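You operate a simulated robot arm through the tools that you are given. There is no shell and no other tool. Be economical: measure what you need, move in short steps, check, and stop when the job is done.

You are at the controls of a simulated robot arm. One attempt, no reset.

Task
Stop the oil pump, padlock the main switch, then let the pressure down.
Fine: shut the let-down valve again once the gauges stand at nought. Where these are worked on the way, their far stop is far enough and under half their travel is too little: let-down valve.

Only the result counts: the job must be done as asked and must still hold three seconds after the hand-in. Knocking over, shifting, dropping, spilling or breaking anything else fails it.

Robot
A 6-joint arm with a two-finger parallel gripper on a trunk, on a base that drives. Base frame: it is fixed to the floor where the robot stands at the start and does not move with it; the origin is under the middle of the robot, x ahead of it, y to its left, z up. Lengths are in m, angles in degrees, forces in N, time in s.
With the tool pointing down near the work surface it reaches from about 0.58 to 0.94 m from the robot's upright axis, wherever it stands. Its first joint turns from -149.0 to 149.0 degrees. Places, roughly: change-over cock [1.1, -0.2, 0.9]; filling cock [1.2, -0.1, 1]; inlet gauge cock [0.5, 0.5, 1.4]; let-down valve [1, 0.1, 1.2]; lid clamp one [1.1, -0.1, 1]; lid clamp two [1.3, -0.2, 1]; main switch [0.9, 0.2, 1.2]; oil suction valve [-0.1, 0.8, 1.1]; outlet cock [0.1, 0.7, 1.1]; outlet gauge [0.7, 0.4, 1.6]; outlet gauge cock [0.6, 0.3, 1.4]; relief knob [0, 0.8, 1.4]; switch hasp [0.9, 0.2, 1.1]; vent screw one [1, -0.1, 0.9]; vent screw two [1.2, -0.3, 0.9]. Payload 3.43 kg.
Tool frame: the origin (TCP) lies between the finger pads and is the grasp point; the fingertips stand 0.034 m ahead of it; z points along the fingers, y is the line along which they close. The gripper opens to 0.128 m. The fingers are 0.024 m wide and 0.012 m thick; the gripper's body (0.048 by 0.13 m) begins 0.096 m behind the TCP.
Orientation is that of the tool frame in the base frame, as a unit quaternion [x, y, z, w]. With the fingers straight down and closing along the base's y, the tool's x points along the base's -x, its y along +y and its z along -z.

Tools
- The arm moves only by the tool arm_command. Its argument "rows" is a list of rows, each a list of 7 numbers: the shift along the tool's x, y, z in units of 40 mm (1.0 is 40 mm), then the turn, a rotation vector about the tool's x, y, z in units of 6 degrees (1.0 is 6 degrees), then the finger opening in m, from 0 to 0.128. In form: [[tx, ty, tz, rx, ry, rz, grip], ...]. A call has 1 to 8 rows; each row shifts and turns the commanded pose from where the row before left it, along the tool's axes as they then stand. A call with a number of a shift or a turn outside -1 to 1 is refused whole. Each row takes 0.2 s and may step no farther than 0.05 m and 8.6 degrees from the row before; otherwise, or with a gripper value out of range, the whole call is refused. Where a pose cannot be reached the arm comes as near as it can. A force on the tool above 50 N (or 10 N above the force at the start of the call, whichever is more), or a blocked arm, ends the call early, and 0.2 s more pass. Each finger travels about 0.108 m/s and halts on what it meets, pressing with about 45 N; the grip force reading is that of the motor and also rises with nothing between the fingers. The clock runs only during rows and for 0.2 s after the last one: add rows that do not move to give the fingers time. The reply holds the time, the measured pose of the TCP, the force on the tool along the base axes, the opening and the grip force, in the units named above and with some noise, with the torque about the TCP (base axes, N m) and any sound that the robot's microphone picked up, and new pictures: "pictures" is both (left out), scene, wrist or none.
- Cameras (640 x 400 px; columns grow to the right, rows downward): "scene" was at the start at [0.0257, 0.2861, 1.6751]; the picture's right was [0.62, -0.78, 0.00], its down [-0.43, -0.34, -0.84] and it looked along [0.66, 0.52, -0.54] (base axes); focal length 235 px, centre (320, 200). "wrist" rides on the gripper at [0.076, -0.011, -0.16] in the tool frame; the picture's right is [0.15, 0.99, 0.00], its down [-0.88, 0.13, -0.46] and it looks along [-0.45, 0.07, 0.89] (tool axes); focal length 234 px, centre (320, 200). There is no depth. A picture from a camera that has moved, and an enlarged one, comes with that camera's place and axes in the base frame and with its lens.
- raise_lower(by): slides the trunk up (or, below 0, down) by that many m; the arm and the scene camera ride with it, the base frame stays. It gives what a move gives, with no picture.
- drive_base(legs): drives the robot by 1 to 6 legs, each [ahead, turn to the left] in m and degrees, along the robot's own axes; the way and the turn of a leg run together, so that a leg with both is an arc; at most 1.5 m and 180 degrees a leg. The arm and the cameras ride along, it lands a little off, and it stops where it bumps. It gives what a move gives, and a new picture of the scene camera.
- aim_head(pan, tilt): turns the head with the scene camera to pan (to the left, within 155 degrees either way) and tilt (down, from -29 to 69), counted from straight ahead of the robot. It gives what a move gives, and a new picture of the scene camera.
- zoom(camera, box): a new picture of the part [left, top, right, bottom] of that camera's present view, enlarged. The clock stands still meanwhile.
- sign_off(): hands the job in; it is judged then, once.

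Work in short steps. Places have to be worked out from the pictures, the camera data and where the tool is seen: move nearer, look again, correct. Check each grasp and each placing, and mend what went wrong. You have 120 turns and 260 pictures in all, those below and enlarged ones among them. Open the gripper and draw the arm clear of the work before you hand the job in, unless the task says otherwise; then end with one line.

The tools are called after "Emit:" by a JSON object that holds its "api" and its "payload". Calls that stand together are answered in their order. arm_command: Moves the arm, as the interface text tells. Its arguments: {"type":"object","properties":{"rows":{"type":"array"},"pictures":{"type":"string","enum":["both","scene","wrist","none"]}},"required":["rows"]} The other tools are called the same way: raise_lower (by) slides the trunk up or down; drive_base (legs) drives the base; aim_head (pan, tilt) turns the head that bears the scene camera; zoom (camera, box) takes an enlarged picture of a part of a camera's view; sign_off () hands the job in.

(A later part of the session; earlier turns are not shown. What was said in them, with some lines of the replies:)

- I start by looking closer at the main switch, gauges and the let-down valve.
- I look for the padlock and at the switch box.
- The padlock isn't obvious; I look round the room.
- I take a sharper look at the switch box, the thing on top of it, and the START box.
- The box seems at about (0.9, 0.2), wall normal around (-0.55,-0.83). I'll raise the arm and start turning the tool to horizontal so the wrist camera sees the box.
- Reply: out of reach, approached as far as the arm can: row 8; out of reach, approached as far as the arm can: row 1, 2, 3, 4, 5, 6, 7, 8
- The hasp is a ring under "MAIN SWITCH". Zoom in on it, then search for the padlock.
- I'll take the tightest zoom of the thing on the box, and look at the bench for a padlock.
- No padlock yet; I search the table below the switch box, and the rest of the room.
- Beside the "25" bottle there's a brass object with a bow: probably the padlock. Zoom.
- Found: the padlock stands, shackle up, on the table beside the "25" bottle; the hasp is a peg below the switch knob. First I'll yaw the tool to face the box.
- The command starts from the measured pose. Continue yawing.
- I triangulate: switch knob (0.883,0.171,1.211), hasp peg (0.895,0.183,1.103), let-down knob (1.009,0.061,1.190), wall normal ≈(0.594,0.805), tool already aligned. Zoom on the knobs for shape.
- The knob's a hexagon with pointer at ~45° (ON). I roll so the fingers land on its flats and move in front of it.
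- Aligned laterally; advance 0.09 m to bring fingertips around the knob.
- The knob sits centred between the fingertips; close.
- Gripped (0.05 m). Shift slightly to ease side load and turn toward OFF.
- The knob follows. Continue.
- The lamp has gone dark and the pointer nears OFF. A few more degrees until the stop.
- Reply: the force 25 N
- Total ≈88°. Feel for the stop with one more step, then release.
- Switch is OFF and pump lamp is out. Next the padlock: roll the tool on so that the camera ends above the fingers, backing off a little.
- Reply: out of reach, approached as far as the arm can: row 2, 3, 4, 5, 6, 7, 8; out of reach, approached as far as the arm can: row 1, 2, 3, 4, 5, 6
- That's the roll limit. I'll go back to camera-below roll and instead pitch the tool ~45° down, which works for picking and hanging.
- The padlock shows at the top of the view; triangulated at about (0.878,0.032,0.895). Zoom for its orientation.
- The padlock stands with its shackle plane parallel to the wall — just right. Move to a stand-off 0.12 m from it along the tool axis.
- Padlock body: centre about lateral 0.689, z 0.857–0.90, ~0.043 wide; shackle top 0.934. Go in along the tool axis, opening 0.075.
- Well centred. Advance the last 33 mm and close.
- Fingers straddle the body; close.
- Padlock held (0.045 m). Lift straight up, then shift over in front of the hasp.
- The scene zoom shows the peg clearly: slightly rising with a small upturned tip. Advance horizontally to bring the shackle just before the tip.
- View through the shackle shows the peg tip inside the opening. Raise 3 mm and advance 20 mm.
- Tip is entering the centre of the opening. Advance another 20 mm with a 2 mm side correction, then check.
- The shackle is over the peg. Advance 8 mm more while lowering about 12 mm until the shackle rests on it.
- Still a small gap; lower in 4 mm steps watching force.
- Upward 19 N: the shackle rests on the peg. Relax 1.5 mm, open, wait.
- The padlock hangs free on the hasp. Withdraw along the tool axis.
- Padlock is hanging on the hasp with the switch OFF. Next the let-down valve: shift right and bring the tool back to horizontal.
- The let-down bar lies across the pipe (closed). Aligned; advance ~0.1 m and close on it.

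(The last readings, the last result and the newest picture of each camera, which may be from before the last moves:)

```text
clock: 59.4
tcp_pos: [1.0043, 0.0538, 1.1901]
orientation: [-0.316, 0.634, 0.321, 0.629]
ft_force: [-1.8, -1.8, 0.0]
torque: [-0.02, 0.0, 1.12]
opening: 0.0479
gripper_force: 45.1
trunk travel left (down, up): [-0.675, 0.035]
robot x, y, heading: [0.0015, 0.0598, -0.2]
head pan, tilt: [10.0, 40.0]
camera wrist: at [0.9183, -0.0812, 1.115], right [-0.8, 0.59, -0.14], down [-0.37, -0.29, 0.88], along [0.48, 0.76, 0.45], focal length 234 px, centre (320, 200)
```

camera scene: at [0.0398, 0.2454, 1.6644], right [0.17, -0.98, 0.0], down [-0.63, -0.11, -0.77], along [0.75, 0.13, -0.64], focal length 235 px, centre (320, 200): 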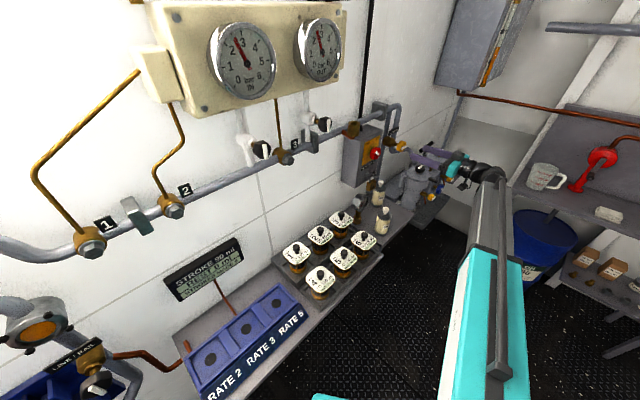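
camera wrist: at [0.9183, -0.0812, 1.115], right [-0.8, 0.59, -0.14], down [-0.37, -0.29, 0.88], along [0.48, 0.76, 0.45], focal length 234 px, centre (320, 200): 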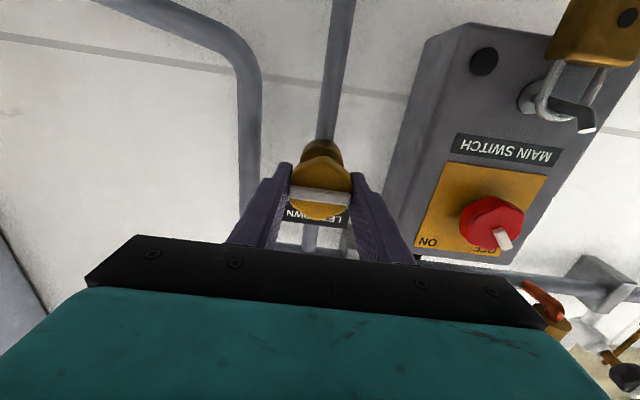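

Gripped. Try counter-clockwise (opening) and watch the torque.

Emit:
{"api": "arm_command", "payload": {"rows": [[0, 0, 0, 0, 0, -1, 0.03], [0, 0, 0, 0, 0, -1, 0.03], [0, 0, 0, 0, 0, -1, 0.03], [0, 0, 0, 0, 0, -1, 0.03]], "pictures": "wrist"}}

```text
clock: 60.4
tcp_pos: [1.0054, 0.0544, 1.1902]
orientation: [-0.444, 0.552, 0.183, 0.682]
ft_force: [-3.7, -1.2, -0.9]
torque: [0.34, -0.31, 1.28]
opening: 0.0476
gripper_force: 45.2
trunk travel left (down, up): [-0.675, 0.035]
robot x, y, heading: [0.0003, 0.0615, 0.1]
head pan, tilt: [10.0, 40.0]
camera wrist: at [0.9423, -0.0988, 1.126], right [-0.68, 0.5, -0.53], down [-0.65, -0.08, 0.76], along [0.33, 0.86, 0.38], focal length 234 px, centre (320, 200)
```

wrist: 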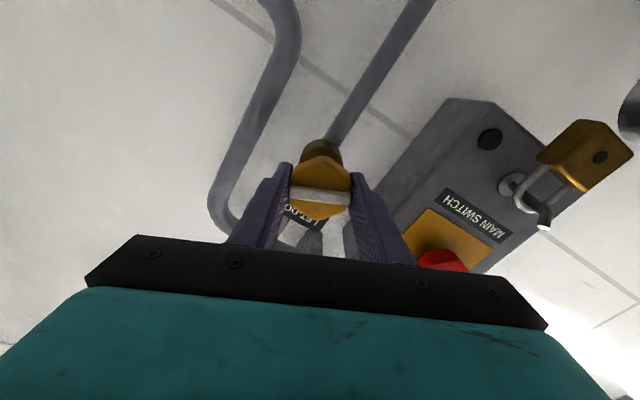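

It turns freely counter-clockwise. Carry on.

Emit:
{"api": "arm_command", "payload": {"rows": [[0, 0, 0, 0, 0, -1, 0.03], [0, 0, 0, 0, 0, -1, 0.03], [0, 0, 0, 0, 0, -1, 0.03], [0, 0, 0, 0, 0, -1, 0.03], [0, 0, 0, 0, 0, -1, 0.03], [0, 0, 0, 0, 0, -1, 0.03], [0, 0, 0, 0, 0, -1, 0.03]]}}

Emit:
{"api": "zoom", "payload": {"camera": "scene", "box": [200, 0, 350, 100]}}

```text
clock: 62.0
tcp_pos: [1.0052, 0.0546, 1.1909]
orientation: [-0.611, 0.358, -0.075, 0.702]
ft_force: [-8.0, 3.0, -5.3]
torque: [0.49, -0.37, 0.51]
opening: 0.0477
gripper_force: 44.8
trunk travel left (down, up): [-0.675, 0.035]
robot x, y, heading: [0.0005, 0.0609, 0.3]
head pan, tilt: [10.0, 40.0]
camera scene: at [0.0389, 0.2459, 1.6643], right [0.17, -0.98, 0.0], down [-0.63, -0.11, -0.77], along [0.75, 0.13, -0.64], focal length 235 px, centre (320, 200)
camera wrist: at [0.9687, -0.118, 1.1696], right [-0.22, 0.16, -0.96], down [-0.96, 0.14, 0.25], along [0.17, 0.98, 0.12], focal length 234 px, centre (320, 200)
```

scene: 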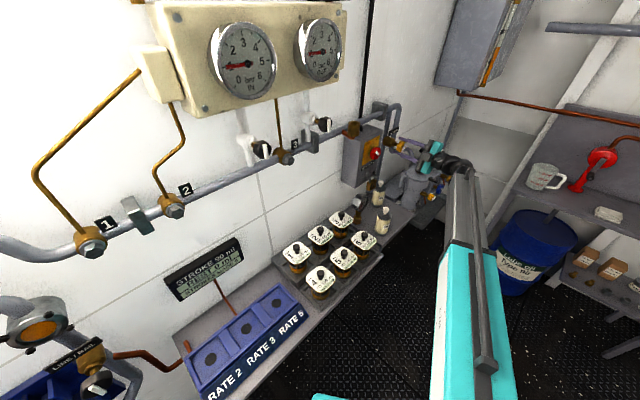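
wrist: 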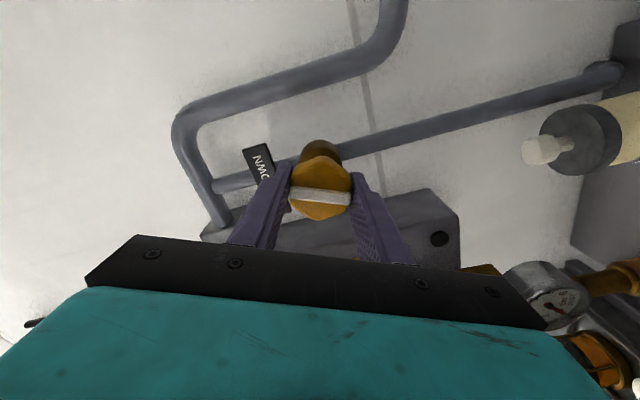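

```text
4.00 times, centred on (275, 50) of scene
camera zoom: at [0.0389, 0.2459, 1.6643], right [0.17, -0.98, 0.0], down [-0.63, -0.11, -0.77], along [0.75, 0.13, -0.64], focal length 939 px, centre (500, 800)
```

zoom: 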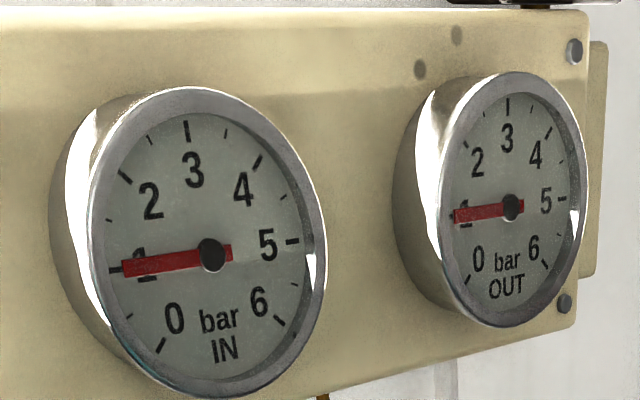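

Pressure is falling (about 1 bar). Continue to the far stop.

Emit:
{"api": "arm_command", "payload": {"rows": [[0, 0, 0, 0, 0, -1, 0.03], [0, 0, 0, 0, 0, -1, 0.03], [0, 0, 0, 0, 0, -1, 0.03], [0, 0, 0, 0, 0, -1, 0.03]], "pictures": "wrist"}}

Emit:
{"api": "zoom", "payload": {"camera": "scene", "box": [200, 0, 350, 100]}}

```text
clock: 63.0
tcp_pos: [1.0053, 0.053, 1.1917]
orientation: [-0.665, 0.265, -0.175, 0.676]
ft_force: [1.9, 0.8, -8.3]
torque: [1.54, -1.1, 0.08]
opening: 0.0479
gripper_force: 45.4
out of reach, approached as far as the arm can: row 3, 4
trunk travel left (down, up): [-0.675, 0.035]
robot x, y, heading: [-0.0004, 0.0629, 0.1]
head pan, tilt: [10.0, 40.0]
stopped in row 4: the force on the tool passed its limit at 52 N (the readings are from after the stop); the commanded pose is now the measured one
camera wrist: at [0.9719, -0.1198, 1.1958], right [0.0, -0.03, -1.0], down [-0.99, 0.16, -0.01], along [0.16, 0.99, -0.03], focal length 234 px, centre (320, 200)
```

wrist: 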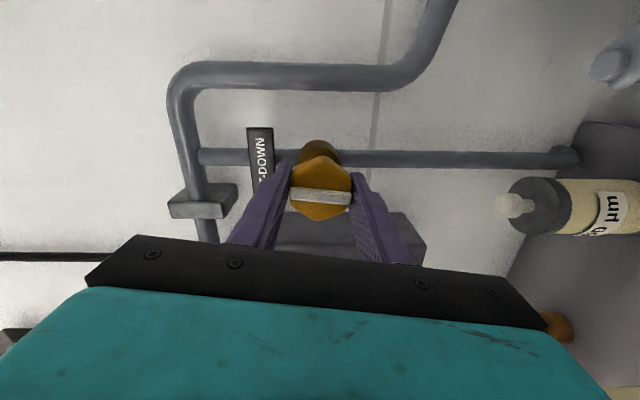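

```text
4.00 times, centred on (275, 50) of scene
camera zoom: at [0.0411, 0.2454, 1.6648], right [0.17, -0.98, 0.0], down [-0.63, -0.11, -0.77], along [0.75, 0.13, -0.64], focal length 939 px, centre (500, 800)
```

zoom: 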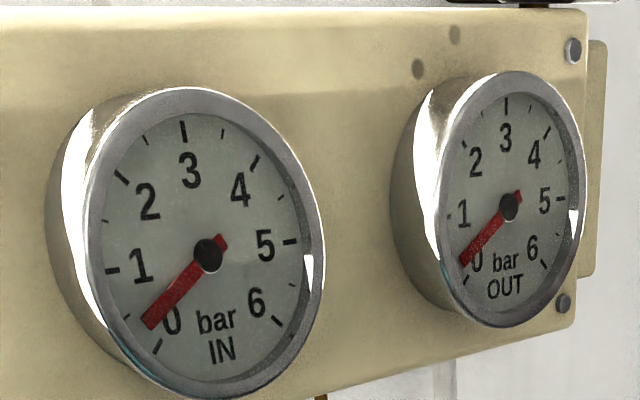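

Valve is fully open (bar along the pipe). Wait for the gauges to reach nought.

Emit:
{"api": "arm_command", "payload": {"rows": [[0, 0, 0, 0, 0, 0, 0.03], [0, 0, 0, 0, 0, 0, 0.03], [0, 0, 0, 0, 0, 0, 0.03], [0, 0, 0, 0, 0, 0, 0.03], [0, 0, 0, 0, 0, 0, 0.03], [0, 0, 0, 0, 0, 0, 0.03], [0, 0, 0, 0, 0, 0, 0.03], [0, 0, 0, 0, 0, 0, 0.03]], "pictures": "none"}}

Emit:
{"api": "arm_command", "payload": {"rows": [[0, 0, 0, 0, 0, 0, 0.03], [0, 0, 0, 0, 0, 0, 0.03], [0, 0, 0, 0, 0, 0, 0.03], [0, 0, 0, 0, 0, 0, 0.03], [0, 0, 0, 0, 0, 0, 0.03], [0, 0, 0, 0, 0, 0, 0.03], [0, 0, 0, 0, 0, 0, 0.03], [0, 0, 0, 0, 0, 0, 0.03]], "pictures": "none"}}

Emit:
{"api": "zoom", "payload": {"camera": "scene", "box": [200, 0, 350, 100]}}

```text
clock: 64.8
tcp_pos: [1.0046, 0.0538, 1.1896]
orientation: [-0.666, 0.264, -0.175, 0.675]
ft_force: [-5.3, 0.1, -17.3]
torque: [0.73, -0.56, -0.29]
opening: 0.048
gripper_force: 44.9
trunk travel left (down, up): [-0.675, 0.035]
robot x, y, heading: [0.0014, 0.0579, -0.0]
head pan, tilt: [10.0, 40.0]
```

```text
clock: 66.6
tcp_pos: [1.0052, 0.0534, 1.1905]
orientation: [-0.666, 0.264, -0.175, 0.676]
ft_force: [-8.6, -0.5, -20.9]
torque: [0.93, -0.62, 0.06]
opening: 0.0483
gripper_force: 44.9
trunk travel left (down, up): [-0.675, 0.035]
robot x, y, heading: [0.0029, 0.0603, -0.1]
head pan, tilt: [10.0, 40.0]
```

```text
4.00 times, centred on (275, 50) of scene
camera zoom: at [0.0414, 0.2454, 1.6643], right [0.17, -0.98, 0.0], down [-0.63, -0.11, -0.77], along [0.75, 0.13, -0.64], focal length 939 px, centre (500, 800)
```

zoom: 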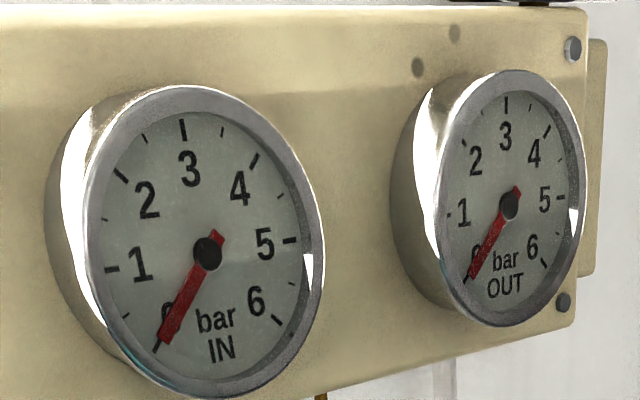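

Both gauges at nought. Now shut the let-down valve again, turning clockwise to its stop.

Emit:
{"api": "arm_command", "payload": {"rows": [[0, 0, 0, 0, 0, 1, 0.03], [0, 0, 0, 0, 0, 1, 0.03], [0, 0, 0, 0, 0, 1, 0.03], [0, 0, 0, 0, 0, 1, 0.03], [0, 0, 0, 0, 0, 1, 0.03], [0, 0, 0, 0, 0, 1, 0.03], [0, 0, 0, 0, 0, 1, 0.03], [0, 0, 0, 0, 0, 1, 0.03]], "pictures": "none"}}

Emit:
{"api": "arm_command", "payload": {"rows": [[0, 0, 0, 0, 0, 1, 0.03], [0, 0, 0, 0, 0, 1, 0.03], [0, 0, 0, 0, 0, 1, 0.03], [0, 0, 0, 0, 0, 1, 0.03], [0, 0, 0, 0, 0, 1, 0.03], [0, 0, 0, 0, 0, 1, 0.03], [0, 0, 0, 0, 0, 1, 0.03]], "pictures": "wrist"}}

```text
clock: 68.4
tcp_pos: [1.006, 0.0538, 1.1907]
orientation: [-0.501, 0.513, 0.115, 0.688]
ft_force: [-2.9, -0.9, -14.8]
torque: [-0.42, 0.32, 0.77]
opening: 0.0478
gripper_force: 44.9
trunk travel left (down, up): [-0.675, 0.035]
robot x, y, heading: [0.0042, 0.0578, 0.4]
head pan, tilt: [10.0, 40.0]
```

```text
clock: 70.0
tcp_pos: [1.0055, 0.0539, 1.1934]
orientation: [-0.281, 0.657, 0.354, 0.603]
ft_force: [4.6, -2.7, -2.6]
torque: [-0.8, 0.01, 1.18]
opening: 0.0478
gripper_force: 44.9
trunk travel left (down, up): [-0.675, 0.035]
robot x, y, heading: [-0.0037, 0.0638, -0.3]
head pan, tilt: [10.0, 40.0]
camera wrist: at [0.9106, -0.0774, 1.1197], right [-0.81, 0.59, -0.02], down [-0.27, -0.34, 0.9], along [0.52, 0.73, 0.44], focal length 234 px, centre (320, 200)
```

wrist: 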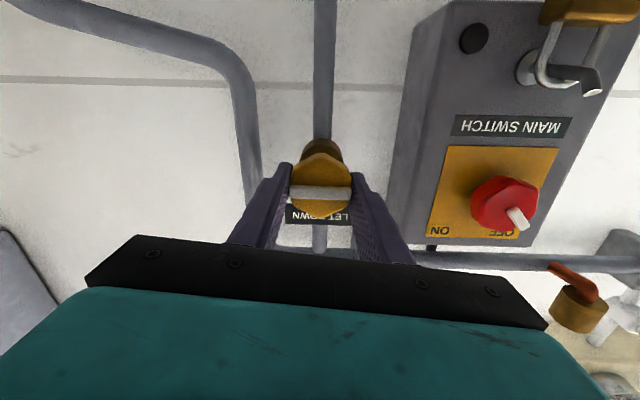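

Near the closed stop; press one more step to be sure, then release and withdraw.

Emit:
{"api": "arm_command", "payload": {"rows": [[0, 0, 0, 0, 0, 0.7, 0.03], [0, 0, 0, 0, 0, 0, 0.03]], "pictures": "none"}}

Emit:
{"api": "arm_command", "payload": {"rows": [[0, 0, 0, 0, 0, 0, 0.09], [0, 0, 0, 0, 0, 0, 0.09], [0, 0, -1, 0, 0, 0, 0.09], [0, 0, -1, 0, 0, 0, 0.09], [0, 0, -0.8, 0, 0, 0, 0.09]]}}

Emit:
{"api": "zoom", "payload": {"camera": "wrist", "box": [220, 0, 560, 230]}}

Emit:
{"api": "zoom", "payload": {"camera": "scene", "box": [200, 0, 350, 100]}}

```text
clock: 70.6
tcp_pos: [1.0052, 0.0537, 1.1928]
orientation: [-0.258, 0.666, 0.377, 0.589]
ft_force: [14.6, -2.3, 7.9]
torque: [-0.48, -0.58, 0.92]
opening: 0.0475
gripper_force: 45.4
trunk travel left (down, up): [-0.675, 0.035]
robot x, y, heading: [0.0006, 0.0611, -0.3]
head pan, tilt: [10.0, 40.0]
```

```text
clock: 71.8
tcp_pos: [0.9385, -0.0377, 1.1941]
orientation: [-0.26, 0.666, 0.376, 0.589]
ft_force: [0.2, 0.1, -0.2]
torque: [0.01, -0.02, -0.02]
opening: 0.0897
gripper_force: 0.1
trunk travel left (down, up): [-0.675, 0.035]
robot x, y, heading: [0.0032, 0.06, -0.2]
head pan, tilt: [10.0, 40.0]
camera scene: at [0.0394, 0.2453, 1.6644], right [0.17, -0.98, 0.0], down [-0.63, -0.11, -0.77], along [0.75, 0.13, -0.64], focal length 235 px, centre (320, 200)
camera wrist: at [0.8383, -0.1651, 1.1219], right [-0.81, 0.59, 0.05], down [-0.22, -0.38, 0.9], along [0.55, 0.71, 0.43], focal length 234 px, centre (320, 200)
```

scene: 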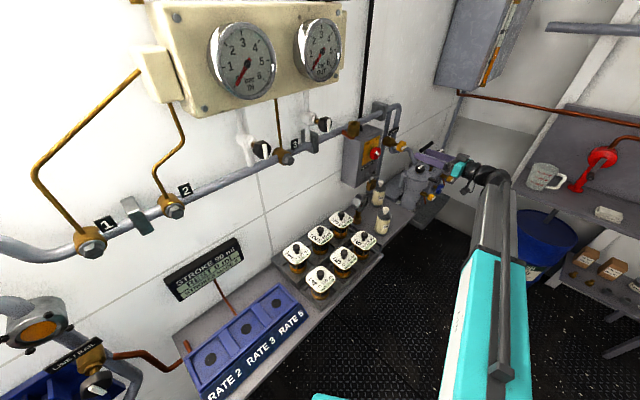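
wrist: 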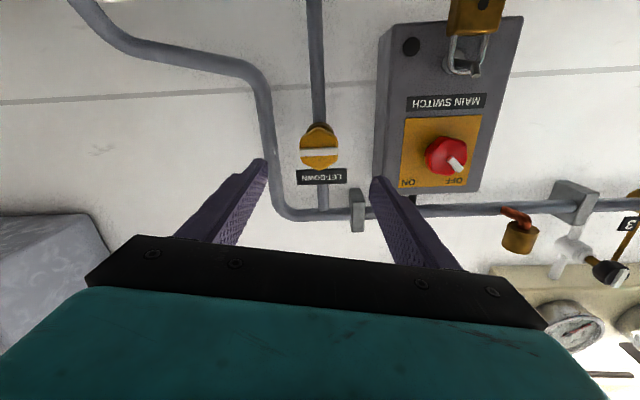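

```text
1.74 times, centred on (390, 115) of wrist
camera zoom: at [0.8383, -0.1651, 1.1219], right [-0.81, 0.59, 0.05], down [-0.22, -0.38, 0.9], along [0.55, 0.71, 0.43], focal length 407 px, centre (198, 348)
```

zoom: 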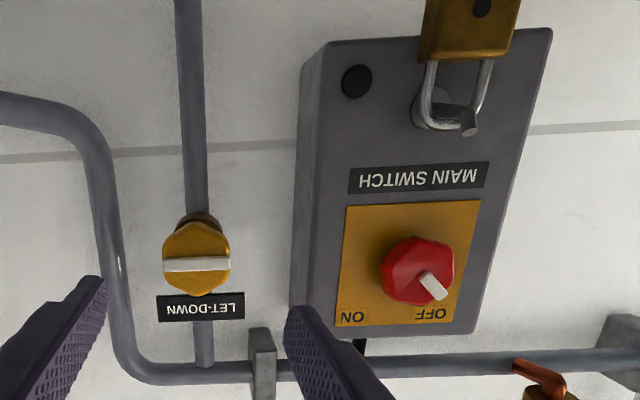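

```text
4.00 times, centred on (275, 50) of scene
camera zoom: at [0.0394, 0.2453, 1.6644], right [0.17, -0.98, 0.0], down [-0.63, -0.11, -0.77], along [0.75, 0.13, -0.64], focal length 939 px, centre (500, 800)
```

zoom: 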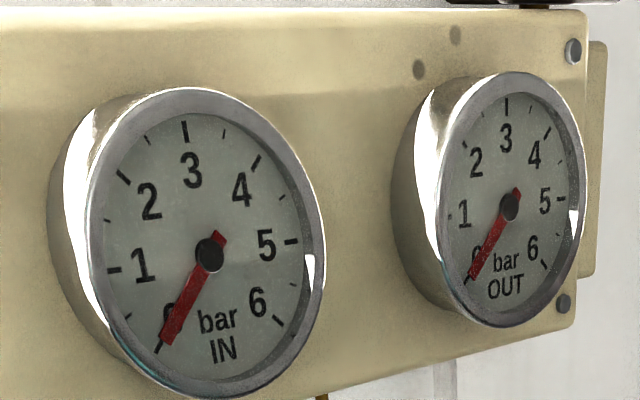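

Valve bar is across the pipe (shut), gauges at nought, switch OFF, padlock on the hasp. Draw clear further and do a last check.

Emit:
{"api": "arm_command", "payload": {"rows": [[0, 0, -0.6, 0, 0, 0, 0.1], [0, 0, -0.6, 0, 0, 0, 0.1], [0, 0, -0.5, 0, 0, 0, 0.1]], "pictures": "none"}}

Emit:
{"api": "zoom", "payload": {"camera": "scene", "box": [345, 130, 435, 210]}}

```text
clock: 72.6
tcp_pos: [0.8968, -0.0913, 1.1975]
orientation: [-0.259, 0.667, 0.375, 0.589]
ft_force: [0.1, 0.0, 0.1]
torque: [-0.01, 0.0, 0.04]
opening: 0.0995
gripper_force: 0.0
trunk travel left (down, up): [-0.675, 0.035]
robot x, y, heading: [0.0052, 0.0628, -0.2]
head pan, tilt: [10.0, 40.0]
```

```text
5.00 times, centred on (390, 170) of scene
camera zoom: at [0.0394, 0.2455, 1.6644], right [0.17, -0.98, 0.0], down [-0.63, -0.11, -0.77], along [0.75, 0.13, -0.64], focal length 1173 px, centre (-30, 350)
```

zoom: 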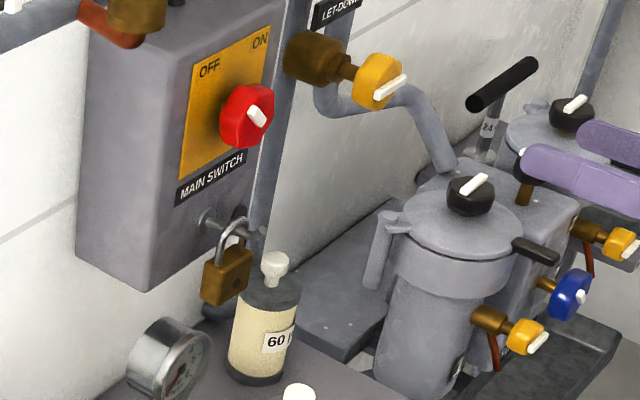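

Everything stands as asked; hand in.

Emit:
{"api": "sign_off", "payload": {}}

```text
The job is handed in.
```

The oil pump is stopped with the main switch at OFF, and the padlock hangs on the switch hasp. I let the pressure down until both gauges stood at nought, then shut the let-down valve again and drew the arm clear.
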